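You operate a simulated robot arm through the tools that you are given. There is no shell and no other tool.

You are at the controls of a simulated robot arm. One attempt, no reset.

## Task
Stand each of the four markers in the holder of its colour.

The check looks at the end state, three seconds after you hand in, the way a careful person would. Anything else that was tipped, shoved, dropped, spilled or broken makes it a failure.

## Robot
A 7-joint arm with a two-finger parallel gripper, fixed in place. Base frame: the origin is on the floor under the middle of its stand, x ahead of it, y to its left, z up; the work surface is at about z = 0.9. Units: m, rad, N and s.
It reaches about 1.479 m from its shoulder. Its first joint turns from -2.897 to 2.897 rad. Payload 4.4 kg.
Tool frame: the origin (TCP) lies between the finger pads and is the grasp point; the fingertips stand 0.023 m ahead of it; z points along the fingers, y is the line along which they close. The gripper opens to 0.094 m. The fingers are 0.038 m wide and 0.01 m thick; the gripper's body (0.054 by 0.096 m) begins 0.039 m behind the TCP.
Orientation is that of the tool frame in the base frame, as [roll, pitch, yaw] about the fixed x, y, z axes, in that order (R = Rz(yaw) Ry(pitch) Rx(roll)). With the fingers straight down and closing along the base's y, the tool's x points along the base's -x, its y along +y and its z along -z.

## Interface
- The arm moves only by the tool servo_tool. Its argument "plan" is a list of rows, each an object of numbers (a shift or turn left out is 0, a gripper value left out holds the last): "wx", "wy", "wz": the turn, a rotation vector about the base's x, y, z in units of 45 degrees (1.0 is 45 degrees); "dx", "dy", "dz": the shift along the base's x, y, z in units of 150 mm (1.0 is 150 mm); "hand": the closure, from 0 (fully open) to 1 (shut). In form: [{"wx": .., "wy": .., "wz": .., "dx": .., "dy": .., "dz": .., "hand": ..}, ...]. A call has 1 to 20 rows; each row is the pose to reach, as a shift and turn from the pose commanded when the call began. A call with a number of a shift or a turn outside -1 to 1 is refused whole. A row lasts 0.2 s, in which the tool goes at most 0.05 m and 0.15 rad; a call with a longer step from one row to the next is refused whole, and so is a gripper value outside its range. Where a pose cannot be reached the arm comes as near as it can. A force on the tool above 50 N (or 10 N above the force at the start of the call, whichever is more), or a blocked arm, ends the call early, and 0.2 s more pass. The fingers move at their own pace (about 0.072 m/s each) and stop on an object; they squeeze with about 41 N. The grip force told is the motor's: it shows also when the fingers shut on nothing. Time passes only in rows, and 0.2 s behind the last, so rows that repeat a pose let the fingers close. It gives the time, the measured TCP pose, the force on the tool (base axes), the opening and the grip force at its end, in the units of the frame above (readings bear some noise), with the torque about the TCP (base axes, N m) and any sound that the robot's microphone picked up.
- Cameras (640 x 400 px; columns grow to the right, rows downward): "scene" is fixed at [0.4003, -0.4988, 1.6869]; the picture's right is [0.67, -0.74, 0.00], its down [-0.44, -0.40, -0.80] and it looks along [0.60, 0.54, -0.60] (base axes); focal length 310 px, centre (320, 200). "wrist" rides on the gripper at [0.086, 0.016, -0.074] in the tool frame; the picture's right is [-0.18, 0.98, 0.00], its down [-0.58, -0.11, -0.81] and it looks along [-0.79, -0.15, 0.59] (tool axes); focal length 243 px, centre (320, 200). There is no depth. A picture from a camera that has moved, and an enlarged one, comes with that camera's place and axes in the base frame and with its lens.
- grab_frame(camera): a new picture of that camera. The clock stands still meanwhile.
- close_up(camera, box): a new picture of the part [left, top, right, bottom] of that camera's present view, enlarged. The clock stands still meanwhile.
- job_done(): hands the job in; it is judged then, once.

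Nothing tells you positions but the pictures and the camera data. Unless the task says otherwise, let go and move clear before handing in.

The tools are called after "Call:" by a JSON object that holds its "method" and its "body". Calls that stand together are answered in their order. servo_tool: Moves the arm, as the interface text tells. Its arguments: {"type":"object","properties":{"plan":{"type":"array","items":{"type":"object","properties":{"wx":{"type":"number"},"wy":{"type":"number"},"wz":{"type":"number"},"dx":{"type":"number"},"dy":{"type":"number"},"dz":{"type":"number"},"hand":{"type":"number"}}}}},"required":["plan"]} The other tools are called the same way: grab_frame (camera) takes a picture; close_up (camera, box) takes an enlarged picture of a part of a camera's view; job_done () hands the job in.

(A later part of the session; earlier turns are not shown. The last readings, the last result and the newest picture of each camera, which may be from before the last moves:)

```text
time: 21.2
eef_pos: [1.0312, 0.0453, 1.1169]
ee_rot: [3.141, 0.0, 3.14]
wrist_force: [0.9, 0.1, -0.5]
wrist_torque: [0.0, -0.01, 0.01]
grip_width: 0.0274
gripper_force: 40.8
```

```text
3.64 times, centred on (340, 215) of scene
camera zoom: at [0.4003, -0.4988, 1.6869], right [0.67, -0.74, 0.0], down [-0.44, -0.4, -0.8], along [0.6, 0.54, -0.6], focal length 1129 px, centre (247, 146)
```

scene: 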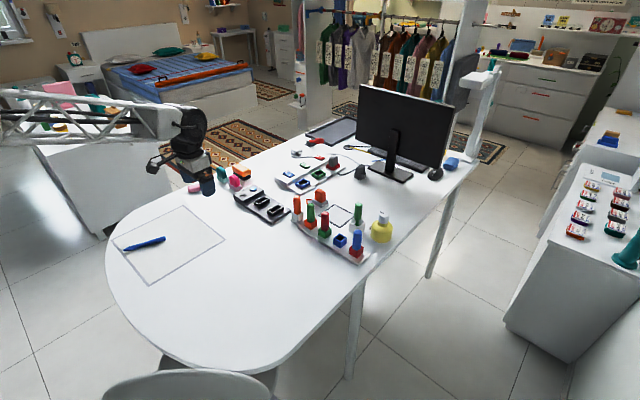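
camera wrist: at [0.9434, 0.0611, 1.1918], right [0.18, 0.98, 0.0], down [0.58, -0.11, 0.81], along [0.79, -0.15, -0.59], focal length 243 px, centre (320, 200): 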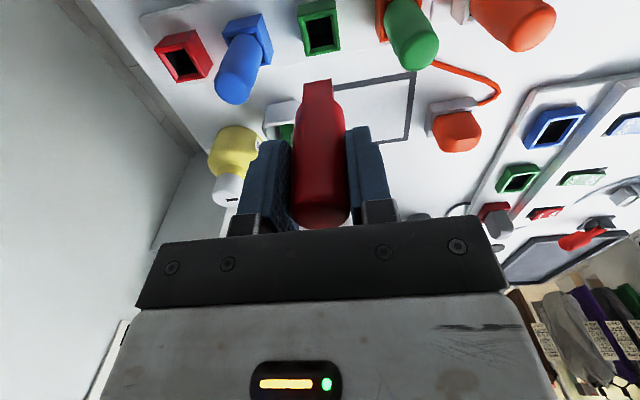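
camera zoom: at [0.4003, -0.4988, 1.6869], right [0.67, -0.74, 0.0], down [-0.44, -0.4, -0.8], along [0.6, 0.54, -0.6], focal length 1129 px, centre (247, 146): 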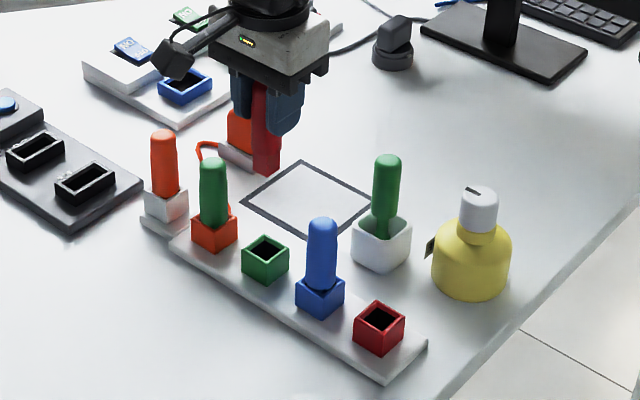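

The red marker is out, and the move must pass over the blue marker. I'll raise a little more first, then travel toward the red holder.

Call:
{"method": "servo_tool", "body": {"plan": [{"dz": 0.15, "hand": 1.0}, {"dy": -0.1, "dz": 0.2, "hand": 1.0}, {"dy": -0.25, "dz": 0.2, "hand": 1.0}, {"dy": -0.4, "dz": 0.2, "hand": 1.0}, {"dy": -0.55, "dz": 0.2, "hand": 1.0}, {"dy": -0.7, "dz": 0.2, "hand": 1.0}, {"dy": -0.82, "dz": 0.2, "hand": 1.0}, {"dy": -0.933, "dz": 0.2, "hand": 1.0}, {"dy": -0.933, "dz": 0.0, "hand": 1.0}, {"dy": -0.933, "dz": -0.2, "hand": 1.0}, {"dy": -0.933, "dz": -0.4, "hand": 1.0}, {"dy": -0.933, "dz": -0.5, "hand": 1.0}, {"dy": -0.933, "dz": -0.5, "hand": 1.0}]}}

Call:
{"method": "close_up", "body": {"camera": "wrist", "box": [240, 40, 400, 140]}}

Call:
{"method": "close_up", "body": {"camera": "scene", "box": [330, 210, 400, 265]}}

Call:
{"method": "grab_frame", "body": {"camera": "wrist"}}

```text
time: 24.0
eef_pos: [1.0308, -0.0953, 1.0433]
ee_rot: [3.141, 0.004, 3.141]
wrist_force: [-0.1, -0.2, -0.3]
wrist_torque: [0.01, 0.02, 0.01]
grip_width: 0.0272
gripper_force: 41.1
```

```text
4.00 times, centred on (320, 90) of wrist
camera zoom: at [0.944, -0.0793, 1.1172], right [0.18, 0.98, 0.0], down [0.58, -0.11, 0.81], along [0.79, -0.15, -0.59], focal length 970 px, centre (320, 640)
```

zoom: 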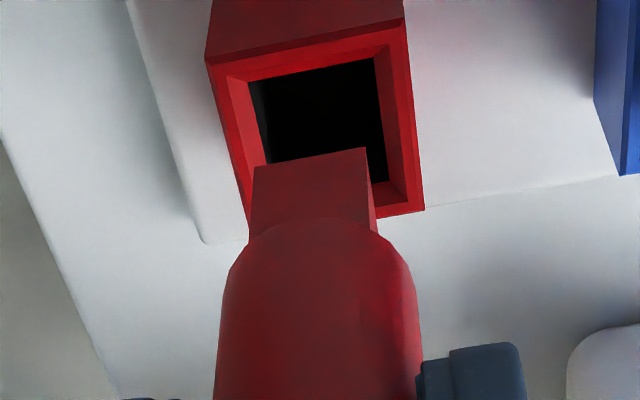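

```text
7.27 times, centred on (365, 238) of scene
camera zoom: at [0.4003, -0.4988, 1.6869], right [0.67, -0.74, 0.0], down [-0.44, -0.4, -0.8], along [0.6, 0.54, -0.6], focal length 2258 px, centre (-7, -73)
```

zoom: 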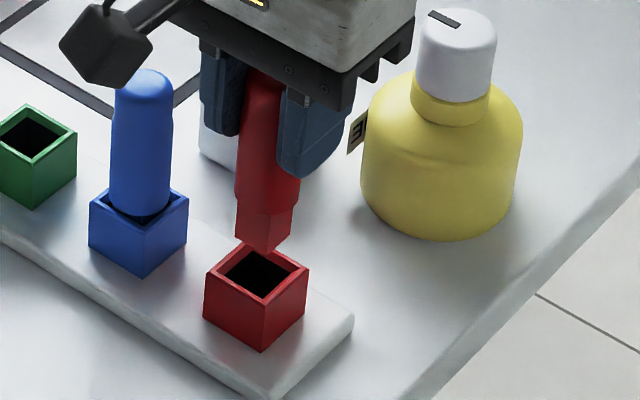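

```text
taken
camera wrist: at [0.944, -0.0793, 1.1172], right [0.18, 0.98, 0.0], down [0.58, -0.11, 0.81], along [0.79, -0.15, -0.59], focal length 243 px, centre (320, 200)
```

wrist: 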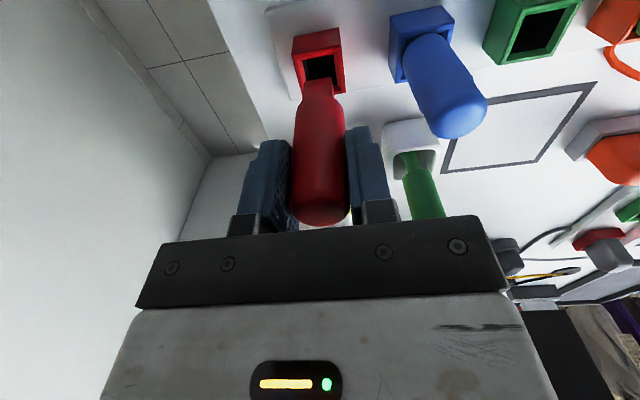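

The red peg is over the red hole with y within about 0.5 mm. I'll lower it slowly, stopping a few mm above the expected floor.

Call:
{"method": "servo_tool", "body": {"plan": [{"dz": -0.04, "hand": 1.0}, {"dz": -0.08, "hand": 1.0}, {"dz": -0.11, "hand": 1.0}, {"dz": -0.14, "hand": 1.0}, {"dz": -0.17, "hand": 1.0}, {"dz": -0.2, "hand": 1.0}, {"dz": -0.2, "hand": 1.0}]}}

Call:
{"method": "close_up", "body": {"camera": "wrist", "box": [240, 40, 400, 140]}}

Call:
{"method": "close_up", "body": {"camera": "scene", "box": [330, 210, 400, 265]}}

```text
time: 25.6
eef_pos: [1.0303, -0.0961, 1.0129]
ee_rot: [3.141, -0.001, -3.141]
wrist_force: [0.7, -0.1, -0.2]
wrist_torque: [0.03, 0.01, -0.02]
grip_width: 0.0276
gripper_force: 40.6
```

```text
4.00 times, centred on (320, 90) of wrist
camera zoom: at [0.9435, -0.0794, 1.0872], right [0.18, 0.98, 0.0], down [0.58, -0.11, 0.81], along [0.79, -0.15, -0.59], focal length 970 px, centre (320, 640)
```

zoom: 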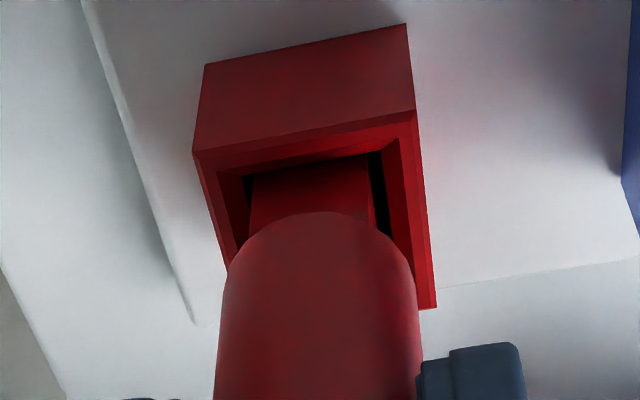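

```text
7.27 times, centred on (365, 238) of scene
camera zoom: at [0.4003, -0.4988, 1.6869], right [0.67, -0.74, 0.0], down [-0.44, -0.4, -0.8], along [0.6, 0.54, -0.6], focal length 2258 px, centre (-7, -73)
```

zoom: 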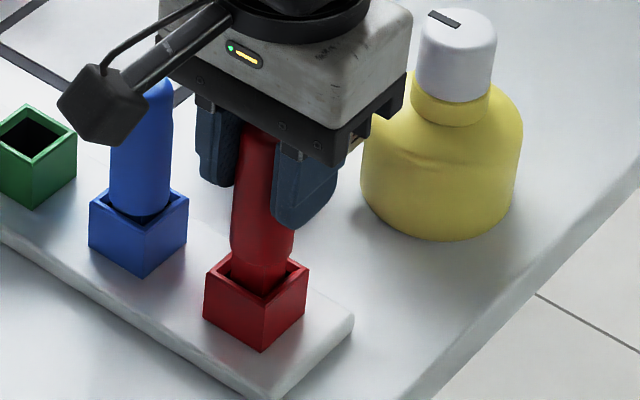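

The peg is in the hole, biased slightly toward -y. I'll add a 0.5 mm correction and continue down gently.

Call:
{"method": "servo_tool", "body": {"plan": [{"dy": 0.003, "dz": -0.02, "hand": 1.0}, {"dy": 0.003, "dz": -0.045, "hand": 1.0}, {"dy": 0.003, "dz": -0.07, "hand": 1.0}, {"dy": 0.003, "dz": -0.09, "hand": 1.0}, {"dy": 0.003, "dz": -0.105, "hand": 1.0}, {"dy": 0.003, "dz": -0.115, "hand": 1.0}, {"dy": 0.003, "dz": -0.115, "hand": 1.0}]}}

Call:
{"method": "close_up", "body": {"camera": "scene", "box": [335, 215, 385, 265]}}

```text
time: 27.2
eef_pos: [1.0297, -0.0943, 0.9968]
ee_rot: [3.14, 0.003, 3.141]
wrist_force: [-6.7, -1.4, 23.7]
wrist_torque: [-0.32, 0.32, 0.01]
grip_width: 0.0274
gripper_force: 40.5
```

```text
8.00 times, centred on (360, 240) of scene
camera zoom: at [0.4003, -0.4988, 1.6869], right [0.67, -0.74, 0.0], down [-0.44, -0.4, -0.8], along [0.6, 0.54, -0.6], focal length 2483 px, centre (0, -120)
```

zoom: 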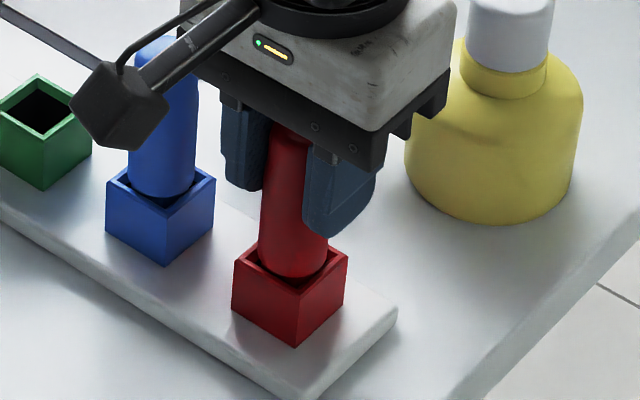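

Contact is at about 0.997, higher than the 0.990 at which I picked red up. I'll look closely before deciding whether it's seated.

Call:
{"method": "grab_frame", "body": {"camera": "wrist"}}

Call:
{"method": "close_up", "body": {"camera": "scene", "box": [350, 230, 385, 262]}}

Call:
{"method": "close_up", "body": {"camera": "scene", "box": [332, 220, 367, 252]}}

Call:
{"method": "close_up", "body": {"camera": "wrist", "box": [240, 40, 400, 140]}}

```text
taken
camera wrist: at [0.9438, -0.0788, 1.072], right [0.18, 0.98, 0.0], down [0.58, -0.11, 0.81], along [0.79, -0.15, -0.59], focal length 243 px, centre (320, 200)
```

wrist: 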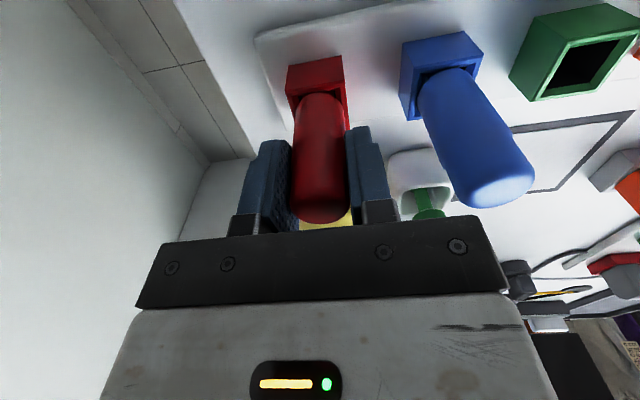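

```text
12.50 times, centred on (368, 246) of scene
camera zoom: at [0.4003, -0.4988, 1.6869], right [0.67, -0.74, 0.0], down [-0.44, -0.4, -0.8], along [0.6, 0.54, -0.6], focal length 3880 px, centre (-274, -375)
```

zoom: 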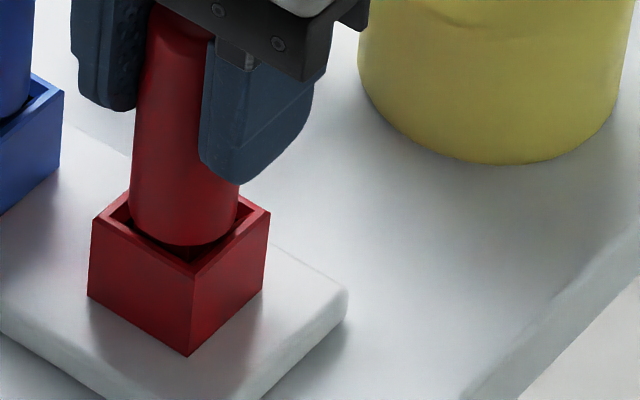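

```text
12.50 times, centred on (350, 236) of scene
camera zoom: at [0.4003, -0.4988, 1.6869], right [0.67, -0.74, 0.0], down [-0.44, -0.4, -0.8], along [0.6, 0.54, -0.6], focal length 3880 px, centre (-49, -250)
```

zoom: 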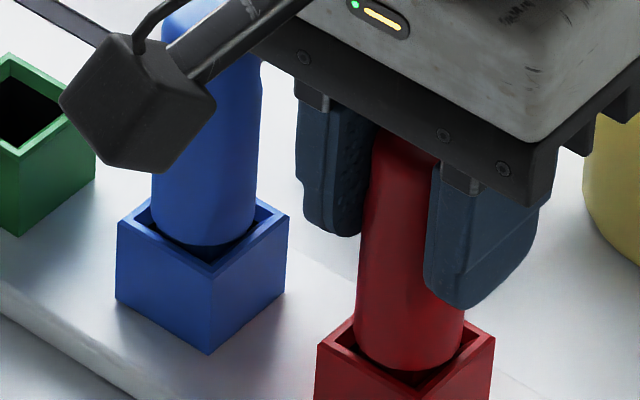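

```text
4.00 times, centred on (320, 90) of wrist
camera zoom: at [0.9438, -0.0788, 1.072], right [0.18, 0.98, 0.0], down [0.58, -0.11, 0.81], along [0.79, -0.15, -0.59], focal length 970 px, centre (320, 640)
```

zoom: 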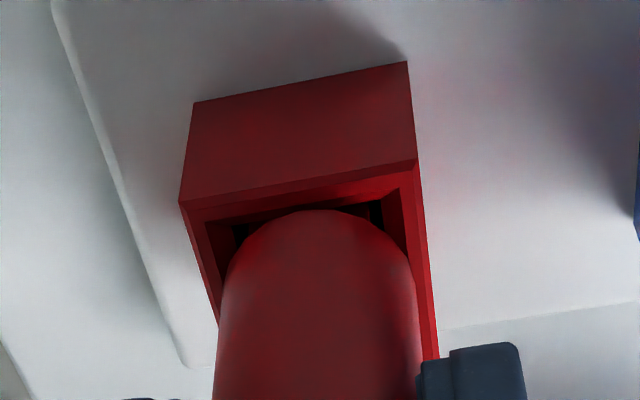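

The red marker's shoulder now sits at the rim exactly like the seated blue marker, so it is seated (it slid a few mm in the grip on extraction). I'll relieve the force, release and rise.

Call:
{"method": "servo_tool", "body": {"plan": [{"dz": 0.012, "hand": 1.0}, {"dz": 0.012, "hand": 1.0}, {"dz": 0.012, "hand": 0.36}, {"dz": 0.012, "hand": 0.36}, {"dz": 0.012, "hand": 0.36}]}}

Call:
{"method": "close_up", "body": {"camera": "scene", "box": [335, 205, 395, 262]}}

Call:
{"method": "grab_frame", "body": {"camera": "wrist"}}

```text
time: 28.4
eef_pos: [1.03, -0.0955, 0.9976]
ee_rot: [-3.141, 0.001, 3.141]
wrist_force: [0.0, -0.5, 0.4]
wrist_torque: [0.01, 0.01, 0.02]
grip_width: 0.0602
gripper_force: 0.0
```

```text
7.02 times, centred on (365, 234) of scene
camera zoom: at [0.4003, -0.4988, 1.6869], right [0.67, -0.74, 0.0], down [-0.44, -0.4, -0.8], along [0.6, 0.54, -0.6], focal length 2178 px, centre (4, -35)
```

zoom: 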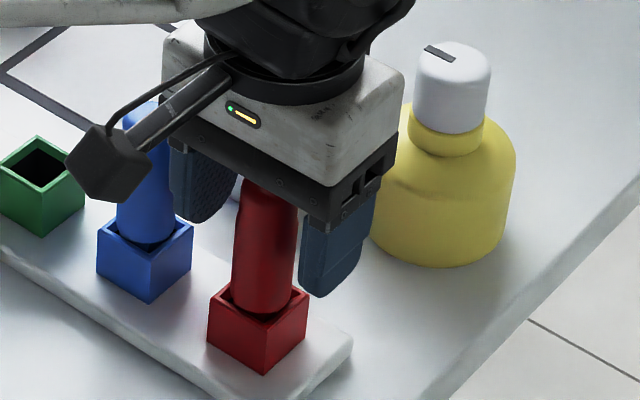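

```text
taken
camera wrist: at [0.9436, -0.0787, 1.0716], right [0.18, 0.98, 0.0], down [0.58, -0.11, 0.81], along [0.79, -0.15, -0.59], focal length 243 px, centre (320, 200)
```

wrist: 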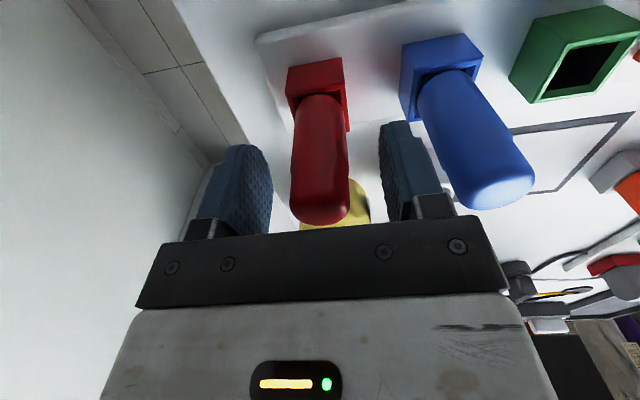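

Released cleanly. I'll rise and travel to above the green marker in the orange holder at y≈0.116.

Call:
{"method": "servo_tool", "body": {"plan": [{"dz": 0.1, "hand": 0.36}, {"dz": 0.25, "hand": 0.36}, {"dz": 0.45, "hand": 0.36}, {"dz": 0.65, "hand": 0.36}, {"dz": 0.68, "hand": 0.36}, {"dz": 0.68, "dy": 0.2, "hand": 0.36}, {"dz": 0.68, "dy": 0.4, "hand": 0.36}, {"dz": 0.68, "dy": 0.65, "hand": 0.36}, {"dz": 0.68, "dy": 0.9, "hand": 0.36}]}}

Call:
{"method": "servo_tool", "body": {"plan": [{"dy": 0.2, "hand": 0.36}, {"dy": 0.4, "hand": 0.36}, {"dy": 0.51, "hand": 0.36}, {"dy": 0.51, "hand": 0.36}]}}

Call:
{"method": "close_up", "body": {"camera": "scene", "box": [280, 180, 400, 270]}}

Call:
{"method": "close_up", "body": {"camera": "wrist", "box": [160, 0, 480, 200]}}

```text
time: 30.4
eef_pos: [1.0299, 0.0401, 1.0997]
ee_rot: [-3.142, 0.0, 3.138]
wrist_force: [-0.9, -0.1, 0.2]
wrist_torque: [-0.01, 0.01, 0.0]
grip_width: 0.06
gripper_force: 0.1
```

```text
time: 31.4
eef_pos: [1.0298, 0.1163, 1.1007]
ee_rot: [3.142, 0.0, -3.141]
wrist_force: [-0.2, -0.4, -0.5]
wrist_torque: [0.0, 0.01, 0.01]
grip_width: 0.0601
gripper_force: 0.1
```

```text
4.44 times, centred on (340, 225) of scene
camera zoom: at [0.4003, -0.4988, 1.6869], right [0.67, -0.74, 0.0], down [-0.44, -0.4, -0.8], along [0.6, 0.54, -0.6], focal length 1380 px, centre (231, 89)
```

zoom: 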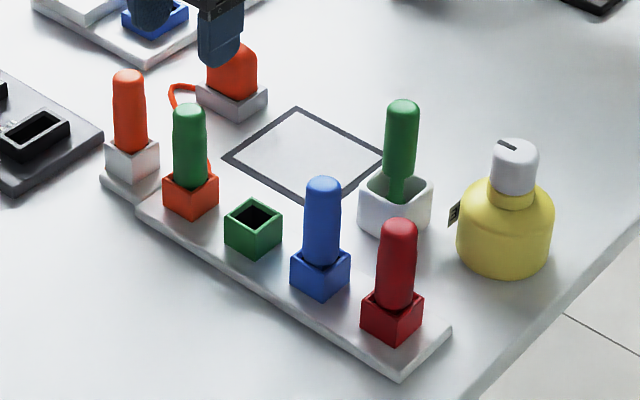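

```text
2.00 times, centred on (320, 100) of wrist
camera zoom: at [0.9434, 0.1329, 1.1739], right [0.18, 0.98, 0.0], down [0.58, -0.11, 0.81], along [0.79, -0.15, -0.59], focal length 485 px, centre (320, 400)
```

zoom: 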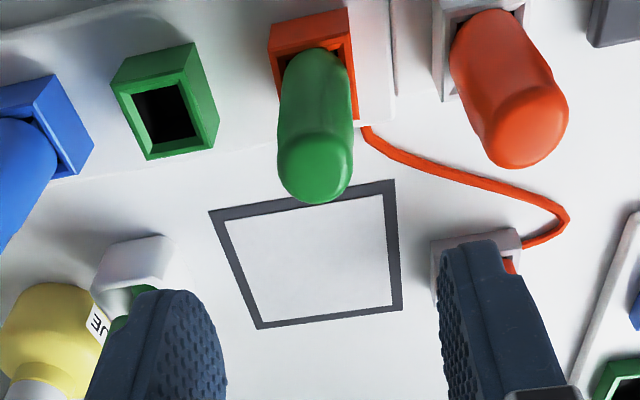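

The green marker reads about 1 mm toward -y of the gripper centre. I'll correct that, narrow the opening slightly because the orange marker is near, and descend.

Call:
{"method": "servo_tool", "body": {"plan": [{"dy": -0.007, "dz": -0.15, "hand": 0.45}, {"dy": -0.007, "dz": -0.3, "hand": 0.45}, {"dy": -0.007, "dz": -0.45, "hand": 0.45}, {"dy": -0.007, "dz": -0.58, "hand": 0.45}, {"dy": -0.007, "dz": -0.68, "hand": 0.45}, {"dy": -0.007, "dz": -0.733, "hand": 0.45}, {"dy": -0.007, "dz": -0.733, "hand": 0.45}]}}

Call:
{"method": "grab_frame", "body": {"camera": "wrist"}}

Call:
{"method": "close_up", "body": {"camera": "scene", "box": [280, 170, 370, 250]}}

```text
time: 33.0
eef_pos: [1.0293, 0.115, 0.9898]
ee_rot: [3.14, 0.002, -3.14]
wrist_force: [-0.7, 0.7, 1.0]
wrist_torque: [0.02, -0.01, 0.01]
grip_width: 0.0518
gripper_force: 0.1
```

```text
taken
camera wrist: at [0.9436, 0.1315, 1.0636], right [0.18, 0.98, 0.0], down [0.58, -0.11, 0.81], along [0.79, -0.15, -0.59], focal length 243 px, centre (320, 200)
```

wrist: 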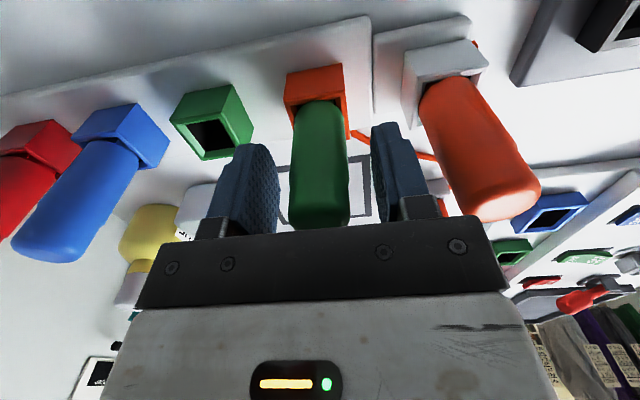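

```text
5.00 times, centred on (325, 210) of scene
camera zoom: at [0.4003, -0.4988, 1.6869], right [0.67, -0.74, 0.0], down [-0.44, -0.4, -0.8], along [0.6, 0.54, -0.6], focal length 1552 px, centre (295, 150)
```

zoom: 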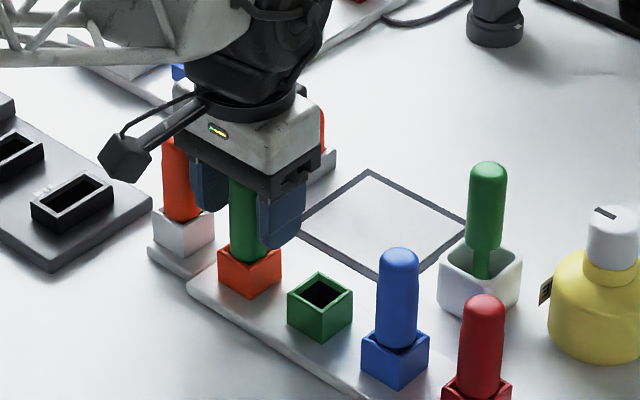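

The green marker is nearly centred, about 0.5 mm off toward +y. I'll nudge, close, check, and lift.

Call:
{"method": "servo_tool", "body": {"plan": [{"dy": 0.003, "hand": 0.5}, {"dy": 0.003, "hand": 0.7}, {"dy": 0.003, "hand": 1.0}, {"dy": 0.003, "hand": 1.0}, {"dy": 0.003, "hand": 1.0}]}}

Call:
{"method": "servo_tool", "body": {"plan": [{"dz": 0.03, "hand": 1.0}, {"dz": 0.07, "hand": 1.0}, {"dz": 0.12, "hand": 1.0}, {"dz": 0.18, "hand": 1.0}, {"dz": 0.25, "hand": 1.0}, {"dz": 0.33, "hand": 1.0}, {"dz": 0.42, "hand": 1.0}, {"dz": 0.5, "hand": 1.0}, {"dz": 0.5, "hand": 1.0}]}}

Call:
{"method": "grab_frame", "body": {"camera": "wrist"}}

Call:
{"method": "close_up", "body": {"camera": "scene", "box": [280, 160, 400, 270]}}

```text
time: 34.2
eef_pos: [1.0299, 0.1153, 0.9898]
ee_rot: [3.141, -0.002, -3.141]
wrist_force: [-0.6, -16.5, 0.3]
wrist_torque: [-0.82, -0.02, -0.03]
grip_width: 0.0276
gripper_force: 41.2
```

```text
time: 36.2
eef_pos: [1.0307, 0.1164, 1.0627]
ee_rot: [-3.142, 0.0, 3.141]
wrist_force: [0.5, -0.3, 0.9]
wrist_torque: [0.0, -0.02, -0.03]
grip_width: 0.0274
gripper_force: 40.7
```

```text
taken
camera wrist: at [0.9436, 0.1318, 1.1385], right [0.18, 0.98, 0.0], down [0.58, -0.11, 0.81], along [0.79, -0.15, -0.59], focal length 243 px, centre (320, 200)
```

wrist: 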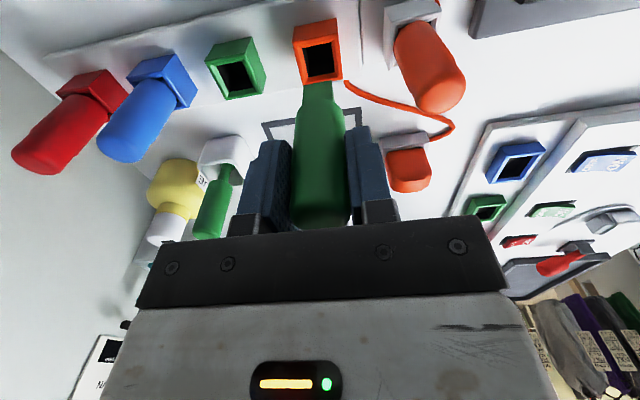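

```text
3.64 times, centred on (340, 215) of scene
camera zoom: at [0.4003, -0.4988, 1.6869], right [0.67, -0.74, 0.0], down [-0.44, -0.4, -0.8], along [0.6, 0.54, -0.6], focal length 1129 px, centre (247, 146)
```

zoom: 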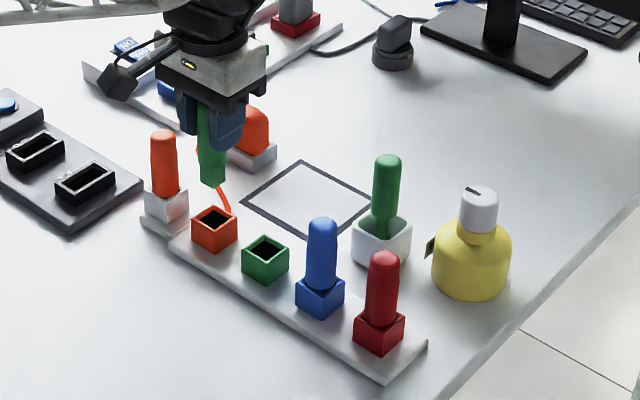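

The green marker is out and the tray hasn't moved. Next I'll shift over the green holder and check alignment.

Call:
{"method": "servo_tool", "body": {"plan": [{"dy": -0.1, "hand": 1.0}, {"dy": -0.22, "hand": 1.0}, {"dy": -0.34, "hand": 1.0}, {"dy": -0.47, "hand": 1.0}, {"dy": -0.47, "dz": -0.08, "hand": 1.0}, {"dy": -0.47, "dz": -0.14, "hand": 1.0}, {"dy": -0.47, "dz": -0.14, "hand": 1.0}]}}

Call:
{"method": "close_up", "body": {"camera": "wrist", "box": [240, 40, 400, 140]}}

Call:
{"method": "close_up", "body": {"camera": "scene", "box": [305, 190, 375, 245]}}

```text
time: 37.8
eef_pos: [1.0306, 0.0456, 1.0436]
ee_rot: [3.141, -0.001, -3.14]
wrist_force: [0.0, -0.7, -0.5]
wrist_torque: [-0.01, 0.0, 0.01]
grip_width: 0.0276
gripper_force: 40.8
```

```text
4.00 times, centred on (320, 90) of wrist
camera zoom: at [0.9437, 0.0614, 1.1177], right [0.18, 0.98, 0.0], down [0.58, -0.11, 0.81], along [0.79, -0.15, -0.59], focal length 970 px, centre (320, 640)
```

zoom: 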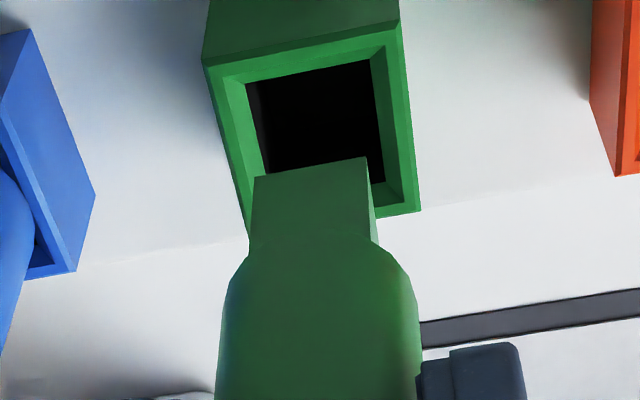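

```text
7.27 times, centred on (340, 218) of scene
camera zoom: at [0.4003, -0.4988, 1.6869], right [0.67, -0.74, 0.0], down [-0.44, -0.4, -0.8], along [0.6, 0.54, -0.6], focal length 2258 px, centre (174, 73)
```

zoom: 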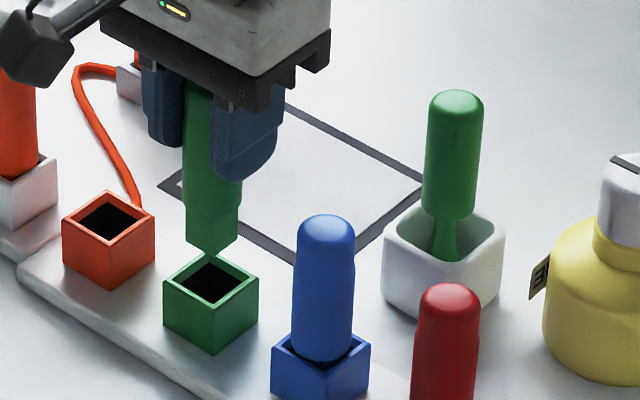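

The alignment matches the earlier good insertions. Lowering slowly into the green hole.

Call:
{"method": "servo_tool", "body": {"plan": [{"dz": -0.04, "hand": 1.0}, {"dz": -0.08, "hand": 1.0}, {"dz": -0.11, "hand": 1.0}, {"dz": -0.14, "hand": 1.0}, {"dz": -0.17, "hand": 1.0}, {"dz": -0.2, "hand": 1.0}, {"dz": -0.22, "hand": 1.0}, {"dz": -0.22, "hand": 1.0}]}}

Call:
{"method": "close_up", "body": {"camera": "wrist", "box": [240, 40, 400, 140]}}

Call:
{"method": "close_up", "body": {"camera": "scene", "box": [305, 190, 375, 245]}}

```text
time: 39.6
eef_pos: [1.0303, 0.0433, 1.0103]
ee_rot: [-3.141, 0.001, 3.141]
wrist_force: [0.0, -0.3, 0.0]
wrist_torque: [0.0, 0.04, 0.01]
grip_width: 0.0277
gripper_force: 41.4
```

```text
4.00 times, centred on (320, 90) of wrist
camera zoom: at [0.9435, 0.0614, 1.0849], right [0.18, 0.98, 0.0], down [0.58, -0.11, 0.81], along [0.79, -0.15, -0.59], focal length 970 px, centre (320, 640)
```

zoom: 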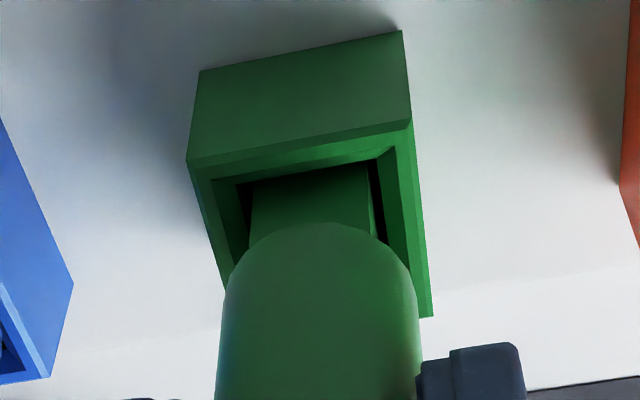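

```text
7.27 times, centred on (340, 218) of scene
camera zoom: at [0.4003, -0.4988, 1.6869], right [0.67, -0.74, 0.0], down [-0.44, -0.4, -0.8], along [0.6, 0.54, -0.6], focal length 2258 px, centre (174, 73)
```

zoom: 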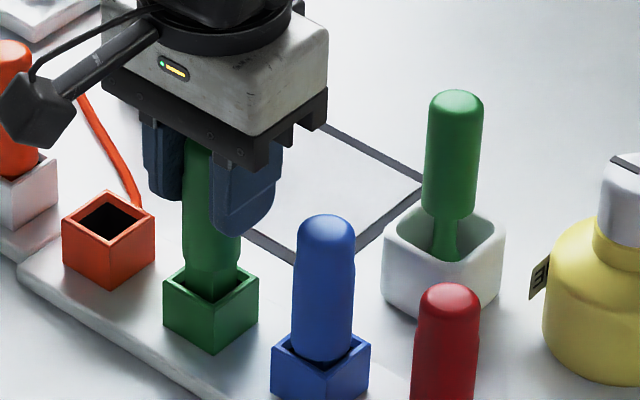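

The peg is well centred in the hole. Continuing down gently to the seat.

Call:
{"method": "servo_tool", "body": {"plan": [{"dz": -0.025, "hand": 1.0}, {"dz": -0.05, "hand": 1.0}, {"dz": -0.07, "hand": 1.0}, {"dz": -0.085, "hand": 1.0}, {"dz": -0.1, "hand": 1.0}, {"dz": -0.1, "hand": 1.0}]}}

Call:
{"method": "close_up", "body": {"camera": "scene", "box": [315, 205, 355, 240]}}

Call:
{"method": "grab_frame", "body": {"camera": "wrist"}}

```text
time: 41.0
eef_pos: [1.0309, 0.0453, 0.9961]
ee_rot: [-3.14, 0.001, 3.141]
wrist_force: [-2.6, -2.9, 11.9]
wrist_torque: [-0.26, 0.16, -0.03]
grip_width: 0.0275
gripper_force: 41.2
```

```text
11.43 times, centred on (335, 222) of scene
camera zoom: at [0.4003, -0.4988, 1.6869], right [0.67, -0.74, 0.0], down [-0.44, -0.4, -0.8], along [0.6, 0.54, -0.6], focal length 3548 px, centre (149, -57)
```

zoom: 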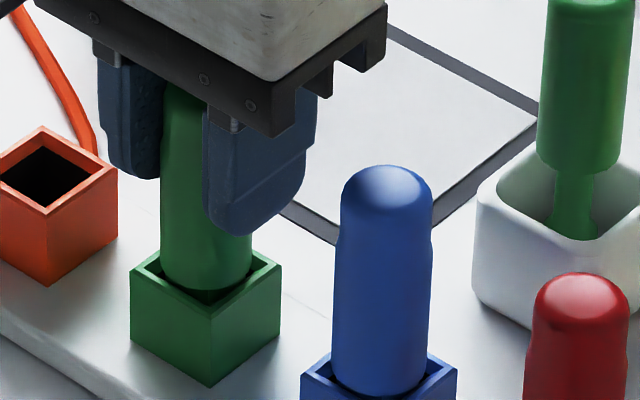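

```text
taken
camera wrist: at [0.9436, 0.0616, 1.0706], right [0.18, 0.98, 0.0], down [0.58, -0.11, 0.81], along [0.79, -0.15, -0.59], focal length 243 px, centre (320, 200)
```

wrist: 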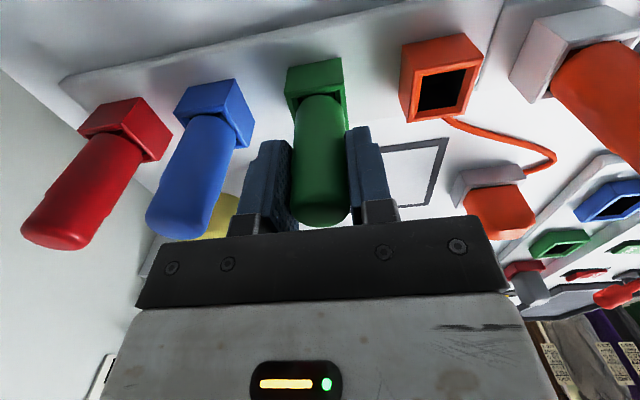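

Contact with the seat is felt at 12 N, and the rim gap looks like the other seated markers. I'll relieve slightly and release.

Call:
{"method": "servo_tool", "body": {"plan": [{"dz": 0.006, "hand": 1.0}, {"dz": 0.006, "hand": 1.0}, {"dz": 0.006, "hand": 0.36}, {"dz": 0.006, "hand": 0.36}, {"dz": 0.006, "hand": 0.36}]}}

Call:
{"method": "close_up", "body": {"camera": "scene", "box": [305, 190, 375, 245]}}

Call:
{"method": "grab_frame", "body": {"camera": "wrist"}}

```text
time: 42.2
eef_pos: [1.0306, 0.0461, 0.9961]
ee_rot: [-3.141, 0.0, 3.14]
wrist_force: [-0.3, -0.6, 0.0]
wrist_torque: [0.01, -0.01, 0.02]
grip_width: 0.0602
gripper_force: 0.1
```

```text
7.27 times, centred on (340, 218) of scene
camera zoom: at [0.4003, -0.4988, 1.6869], right [0.67, -0.74, 0.0], down [-0.44, -0.4, -0.8], along [0.6, 0.54, -0.6], focal length 2258 px, centre (174, 73)
```

zoom: 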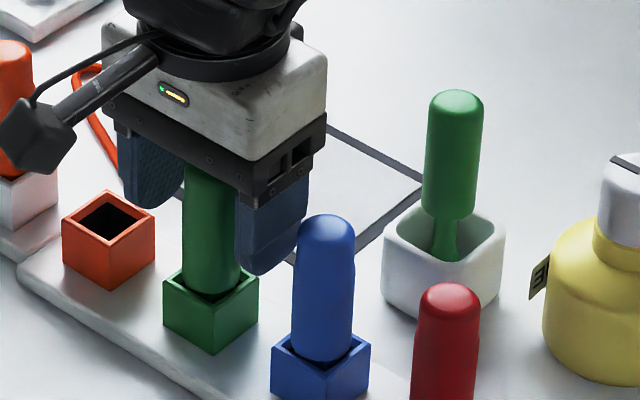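

```text
taken
camera wrist: at [0.9436, 0.0616, 1.0705], right [0.18, 0.98, 0.0], down [0.58, -0.11, 0.81], along [0.79, -0.15, -0.59], focal length 243 px, centre (320, 200)
```

wrist: 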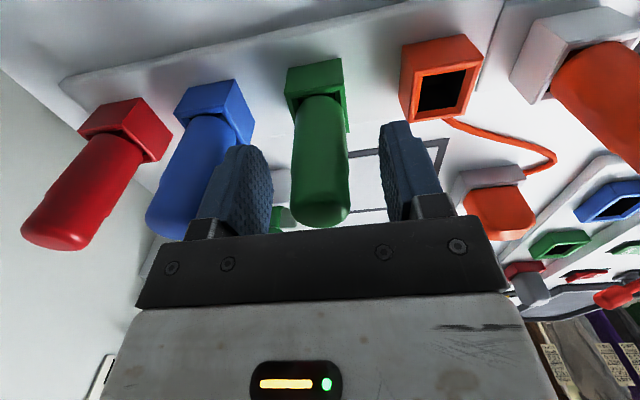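

Green is standing in the green holder. Next I'll rise and go to above the orange marker in the white side holder.

Call:
{"method": "servo_tool", "body": {"plan": [{"dz": 0.1, "hand": 0.36}, {"dz": 0.25, "hand": 0.36}, {"dz": 0.45, "hand": 0.36}, {"dz": 0.65, "hand": 0.36}, {"dz": 0.7, "hand": 0.36}, {"dz": 0.7, "dy": 0.2, "hand": 0.36}, {"dz": 0.7, "dy": 0.4, "hand": 0.36}, {"dz": 0.7, "dy": 0.65, "hand": 0.36}, {"dz": 0.7, "dy": 0.9, "hand": 0.36}, {"dz": 0.7, "dy": 0.9, "hand": 0.36}]}}

Call:
{"method": "close_up", "body": {"camera": "scene", "box": [280, 180, 400, 270]}}

Call:
{"method": "close_up", "body": {"camera": "wrist", "box": [160, 0, 480, 200]}}

Call:
{"method": "grab_frame", "body": {"camera": "wrist"}}

```text
time: 44.4
eef_pos: [1.0296, 0.1804, 1.1002]
ee_rot: [3.141, 0.0, -3.141]
wrist_force: [0.2, 0.5, 0.3]
wrist_torque: [-0.01, -0.02, 0.04]
grip_width: 0.0603
gripper_force: 0.0
```

```text
4.44 times, centred on (340, 225) of scene
camera zoom: at [0.4003, -0.4988, 1.6869], right [0.67, -0.74, 0.0], down [-0.44, -0.4, -0.8], along [0.6, 0.54, -0.6], focal length 1380 px, centre (231, 89)
```

zoom: 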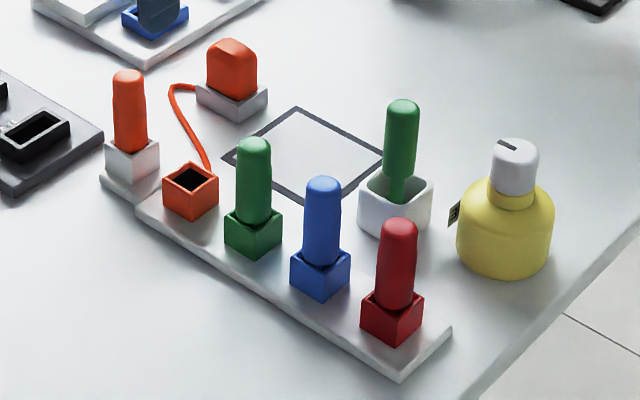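

```text
2.00 times, centred on (320, 100) of wrist
camera zoom: at [0.9437, 0.1967, 1.1758], right [0.18, 0.98, 0.0], down [0.58, -0.11, 0.81], along [0.79, -0.15, -0.59], focal length 485 px, centre (320, 400)
```

zoom: 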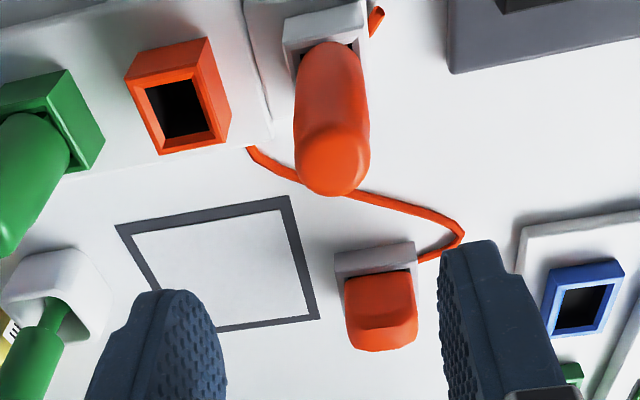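

```text
taken
camera wrist: at [0.9437, 0.1967, 1.1758], right [0.18, 0.98, 0.0], down [0.58, -0.11, 0.81], along [0.79, -0.15, -0.59], focal length 243 px, centre (320, 200)
```

wrist: 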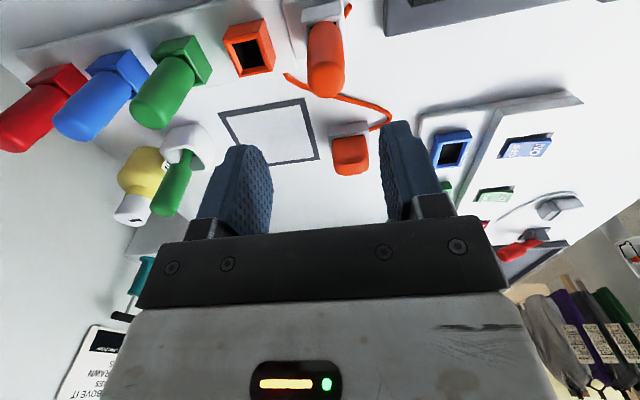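

The orange marker reads about 4.5 mm toward +y of the gripper centre. I'll correct and descend around it.

Call:
{"method": "servo_tool", "body": {"plan": [{"dy": 0.029, "dz": -0.1, "hand": 0.36}, {"dy": 0.029, "dz": -0.25, "hand": 0.36}, {"dy": 0.029, "dz": -0.4, "hand": 0.36}, {"dy": 0.029, "dz": -0.55, "hand": 0.36}, {"dy": 0.029, "dz": -0.66, "hand": 0.36}, {"dy": 0.029, "dz": -0.733, "hand": 0.36}, {"dy": 0.029, "dz": -0.733, "hand": 0.36}]}}

Call:
{"method": "grab_frame", "body": {"camera": "wrist"}}

Call:
{"method": "close_up", "body": {"camera": "wrist", "box": [240, 60, 400, 240]}}

Call:
{"method": "close_up", "body": {"camera": "scene", "box": [270, 160, 360, 240]}}

```text
time: 46.0
eef_pos: [1.0298, 0.1844, 0.9919]
ee_rot: [3.141, 0.0, 3.141]
wrist_force: [-0.4, 0.4, -0.1]
wrist_torque: [0.0, 0.02, 0.04]
grip_width: 0.0602
gripper_force: 0.0
```

```text
taken
camera wrist: at [0.9434, 0.2009, 1.0659], right [0.18, 0.98, 0.0], down [0.58, -0.11, 0.81], along [0.79, -0.15, -0.59], focal length 243 px, centre (320, 200)
```

wrist: 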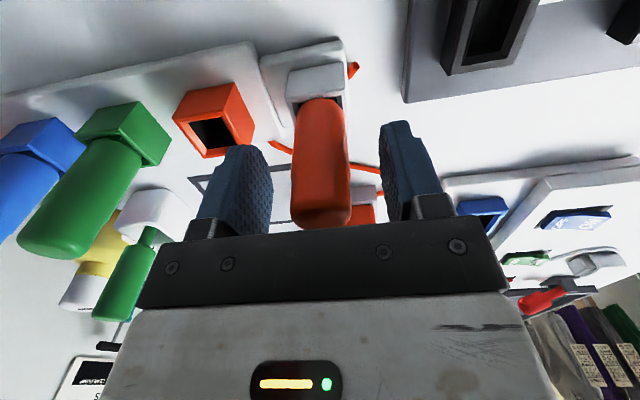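

```text
2.22 times, centred on (320, 150) of wrist
camera zoom: at [0.9434, 0.2009, 1.0659], right [0.18, 0.98, 0.0], down [0.58, -0.11, 0.81], along [0.79, -0.15, -0.59], focal length 539 px, centre (320, 311)
```

zoom: 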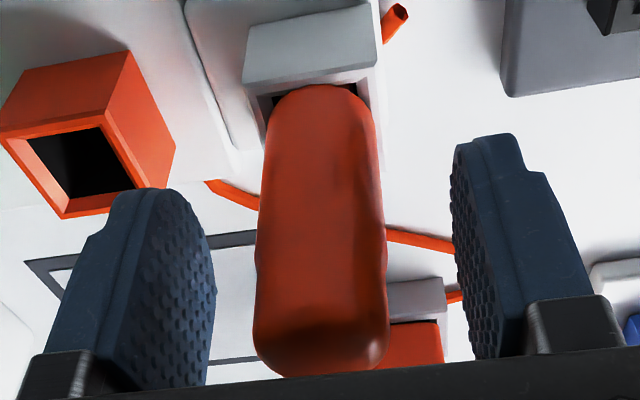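

```text
5.00 times, centred on (315, 200) of scene
camera zoom: at [0.4003, -0.4988, 1.6869], right [0.67, -0.74, 0.0], down [-0.44, -0.4, -0.8], along [0.6, 0.54, -0.6], focal length 1552 px, centre (345, 200)
```

zoom: 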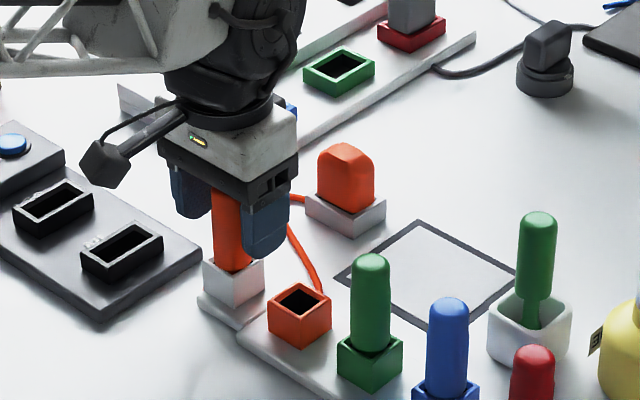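

The orange marker is centred between the fingers. Closing and lifting.

Call:
{"method": "servo_tool", "body": {"plan": [{"hand": 0.5}, {"hand": 0.7}, {"hand": 1.0}, {"hand": 1.0}, {"hand": 1.0}]}}

Call:
{"method": "close_up", "body": {"camera": "scene", "box": [280, 170, 340, 230]}}

```text
time: 47.2
eef_pos: [1.0292, 0.1849, 0.9904]
ee_rot: [3.141, 0.0, -3.141]
wrist_force: [0.6, 4.7, -0.3]
wrist_torque: [0.28, -0.07, 0.0]
grip_width: 0.0277
gripper_force: 41.0
```

```text
6.67 times, centred on (310, 200) of scene
camera zoom: at [0.4003, -0.4988, 1.6869], right [0.67, -0.74, 0.0], down [-0.44, -0.4, -0.8], along [0.6, 0.54, -0.6], focal length 2069 px, centre (387, 200)
```

zoom: 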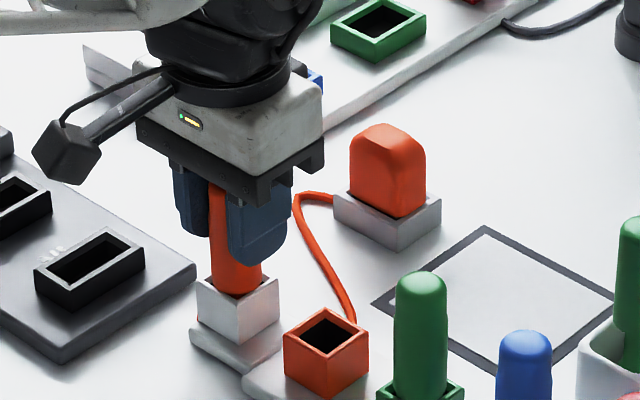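

Side force is small at about 5 N. Lifting straight up.

Call:
{"method": "servo_tool", "body": {"plan": [{"dz": 0.03, "hand": 1.0}, {"dz": 0.07, "hand": 1.0}, {"dz": 0.12, "hand": 1.0}, {"dz": 0.18, "hand": 1.0}, {"dz": 0.25, "hand": 1.0}, {"dz": 0.33, "hand": 1.0}, {"dz": 0.42, "hand": 1.0}, {"dz": 0.5, "hand": 1.0}, {"dz": 0.5, "hand": 1.0}]}}

Call:
{"method": "grab_frame", "body": {"camera": "wrist"}}

Call:
{"method": "close_up", "body": {"camera": "wrist", "box": [180, 0, 360, 110]}}

Call:
{"method": "close_up", "body": {"camera": "scene", "box": [280, 165, 350, 230]}}

```text
time: 49.2
eef_pos: [1.0303, 0.1859, 1.0671]
ee_rot: [3.141, 0.0, 3.14]
wrist_force: [0.2, 0.5, 0.3]
wrist_torque: [-0.02, 0.04, 0.02]
grip_width: 0.0277
gripper_force: 41.1
```

```text
taken
camera wrist: at [0.9438, 0.2012, 1.1411], right [0.18, 0.98, 0.0], down [0.58, -0.11, 0.81], along [0.79, -0.15, -0.59], focal length 243 px, centre (320, 200)
```

wrist: 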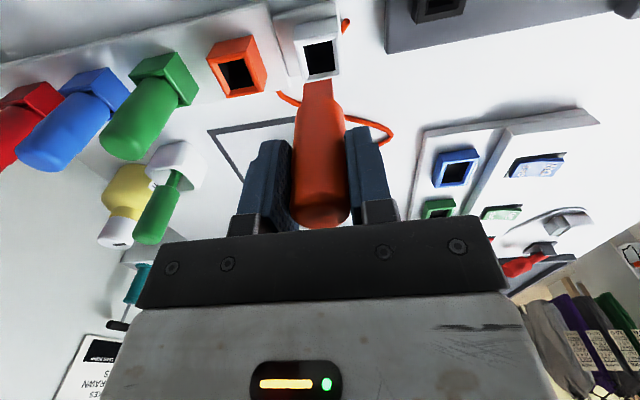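

```text
3.56 times, centred on (270, 55) of wrist
camera zoom: at [0.9438, 0.2012, 1.1411], right [0.18, 0.98, 0.0], down [0.58, -0.11, 0.81], along [0.79, -0.15, -0.59], focal length 863 px, centre (498, 716)
```

zoom: 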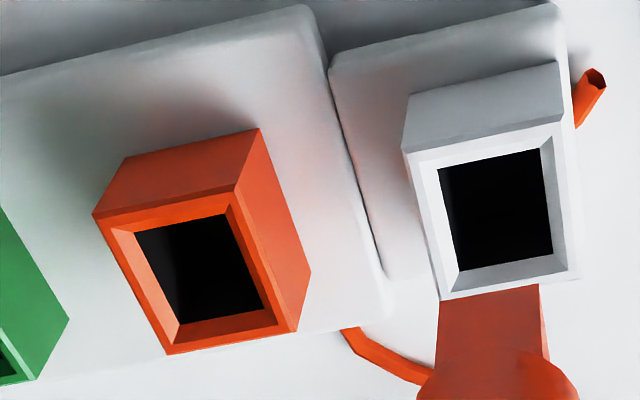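

```text
6.15 times, centred on (315, 198) of scene
camera zoom: at [0.4003, -0.4988, 1.6869], right [0.67, -0.74, 0.0], down [-0.44, -0.4, -0.8], along [0.6, 0.54, -0.6], focal length 1910 px, centre (351, 215)
```

zoom: 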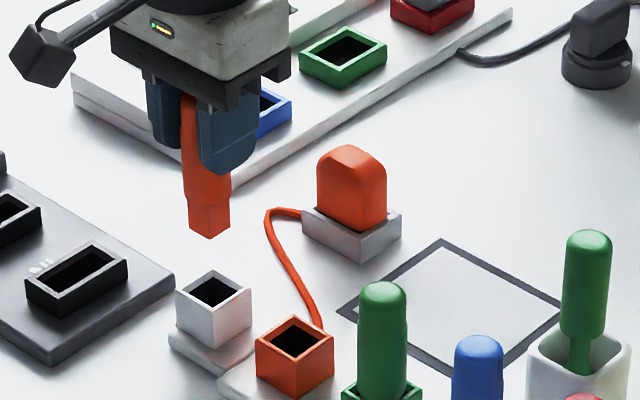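

Orange is out. The orange hole is about 71 mm toward -y, so I'll move over it and check alignment.

Call:
{"method": "servo_tool", "body": {"plan": [{"dy": -0.1, "hand": 1.0}, {"dy": -0.22, "hand": 1.0}, {"dy": -0.34, "hand": 1.0}, {"dy": -0.474, "hand": 1.0}, {"dy": -0.474, "dz": -0.08, "hand": 1.0}, {"dy": -0.474, "dz": -0.14, "hand": 1.0}, {"dy": -0.474, "dz": -0.14, "hand": 1.0}]}}

Call:
{"method": "close_up", "body": {"camera": "wrist", "box": [240, 40, 400, 140]}}

Call:
{"method": "close_up", "body": {"camera": "scene", "box": [290, 180, 360, 235]}}

```text
time: 50.8
eef_pos: [1.0301, 0.1138, 1.0454]
ee_rot: [-3.14, 0.002, 3.14]
wrist_force: [0.0, -0.1, -0.3]
wrist_torque: [0.03, -0.04, 0.06]
grip_width: 0.0274
gripper_force: 40.8
```

```text
4.00 times, centred on (320, 90) of wrist
camera zoom: at [0.9436, 0.1298, 1.12], right [0.18, 0.98, 0.0], down [0.58, -0.11, 0.81], along [0.79, -0.15, -0.59], focal length 970 px, centre (320, 640)
```

zoom: 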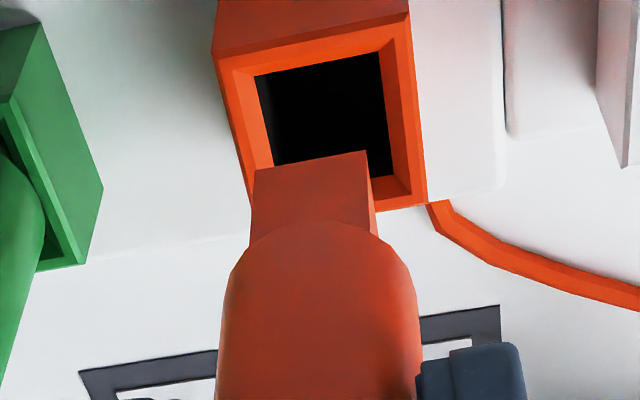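

```text
7.27 times, centred on (325, 208) of scene
camera zoom: at [0.4003, -0.4988, 1.6869], right [0.67, -0.74, 0.0], down [-0.44, -0.4, -0.8], along [0.6, 0.54, -0.6], focal length 2258 px, centre (284, 146)
```

zoom: 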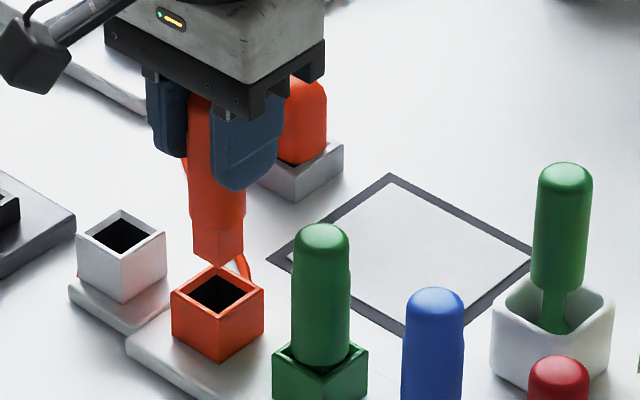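

The peg is about 1.2 mm too far toward -y. I'll correct it and lower slowly into the hole.

Call:
{"method": "servo_tool", "body": {"plan": [{"dy": 0.008, "dz": -0.04, "hand": 1.0}, {"dy": 0.008, "dz": -0.08, "hand": 1.0}, {"dy": 0.008, "dz": -0.11, "hand": 1.0}, {"dy": 0.008, "dz": -0.14, "hand": 1.0}, {"dy": 0.008, "dz": -0.17, "hand": 1.0}, {"dy": 0.008, "dz": -0.2, "hand": 1.0}, {"dy": 0.008, "dz": -0.22, "hand": 1.0}, {"dy": 0.008, "dz": -0.22, "hand": 1.0}]}}

Call:
{"method": "close_up", "body": {"camera": "wrist", "box": [240, 40, 400, 140]}}

Call:
{"method": "close_up", "body": {"camera": "scene", "box": [290, 180, 360, 235]}}

```text
time: 52.6
eef_pos: [1.03, 0.1158, 1.0132]
ee_rot: [-3.142, 0.0, 3.14]
wrist_force: [-0.5, -0.7, -0.3]
wrist_torque: [0.0, 0.03, 0.0]
grip_width: 0.0273
gripper_force: 40.7
```

```text
4.00 times, centred on (320, 90) of wrist
camera zoom: at [0.9438, 0.1312, 1.0866], right [0.18, 0.98, 0.0], down [0.58, -0.11, 0.81], along [0.79, -0.15, -0.59], focal length 970 px, centre (320, 640)
```

zoom: 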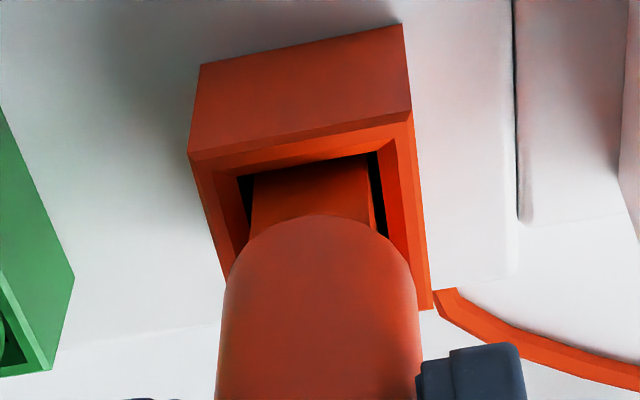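

```text
7.27 times, centred on (325, 208) of scene
camera zoom: at [0.4003, -0.4988, 1.6869], right [0.67, -0.74, 0.0], down [-0.44, -0.4, -0.8], along [0.6, 0.54, -0.6], focal length 2258 px, centre (284, 146)
```

zoom: 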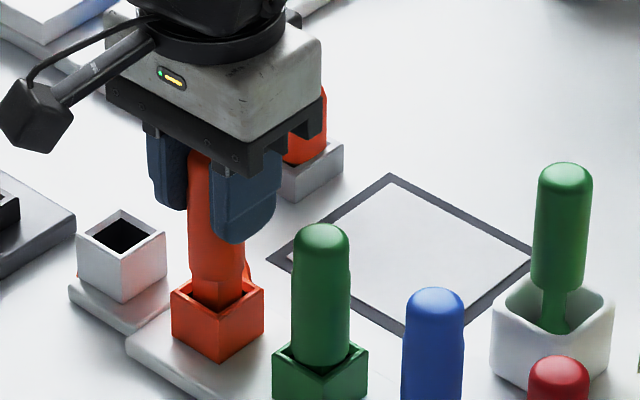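

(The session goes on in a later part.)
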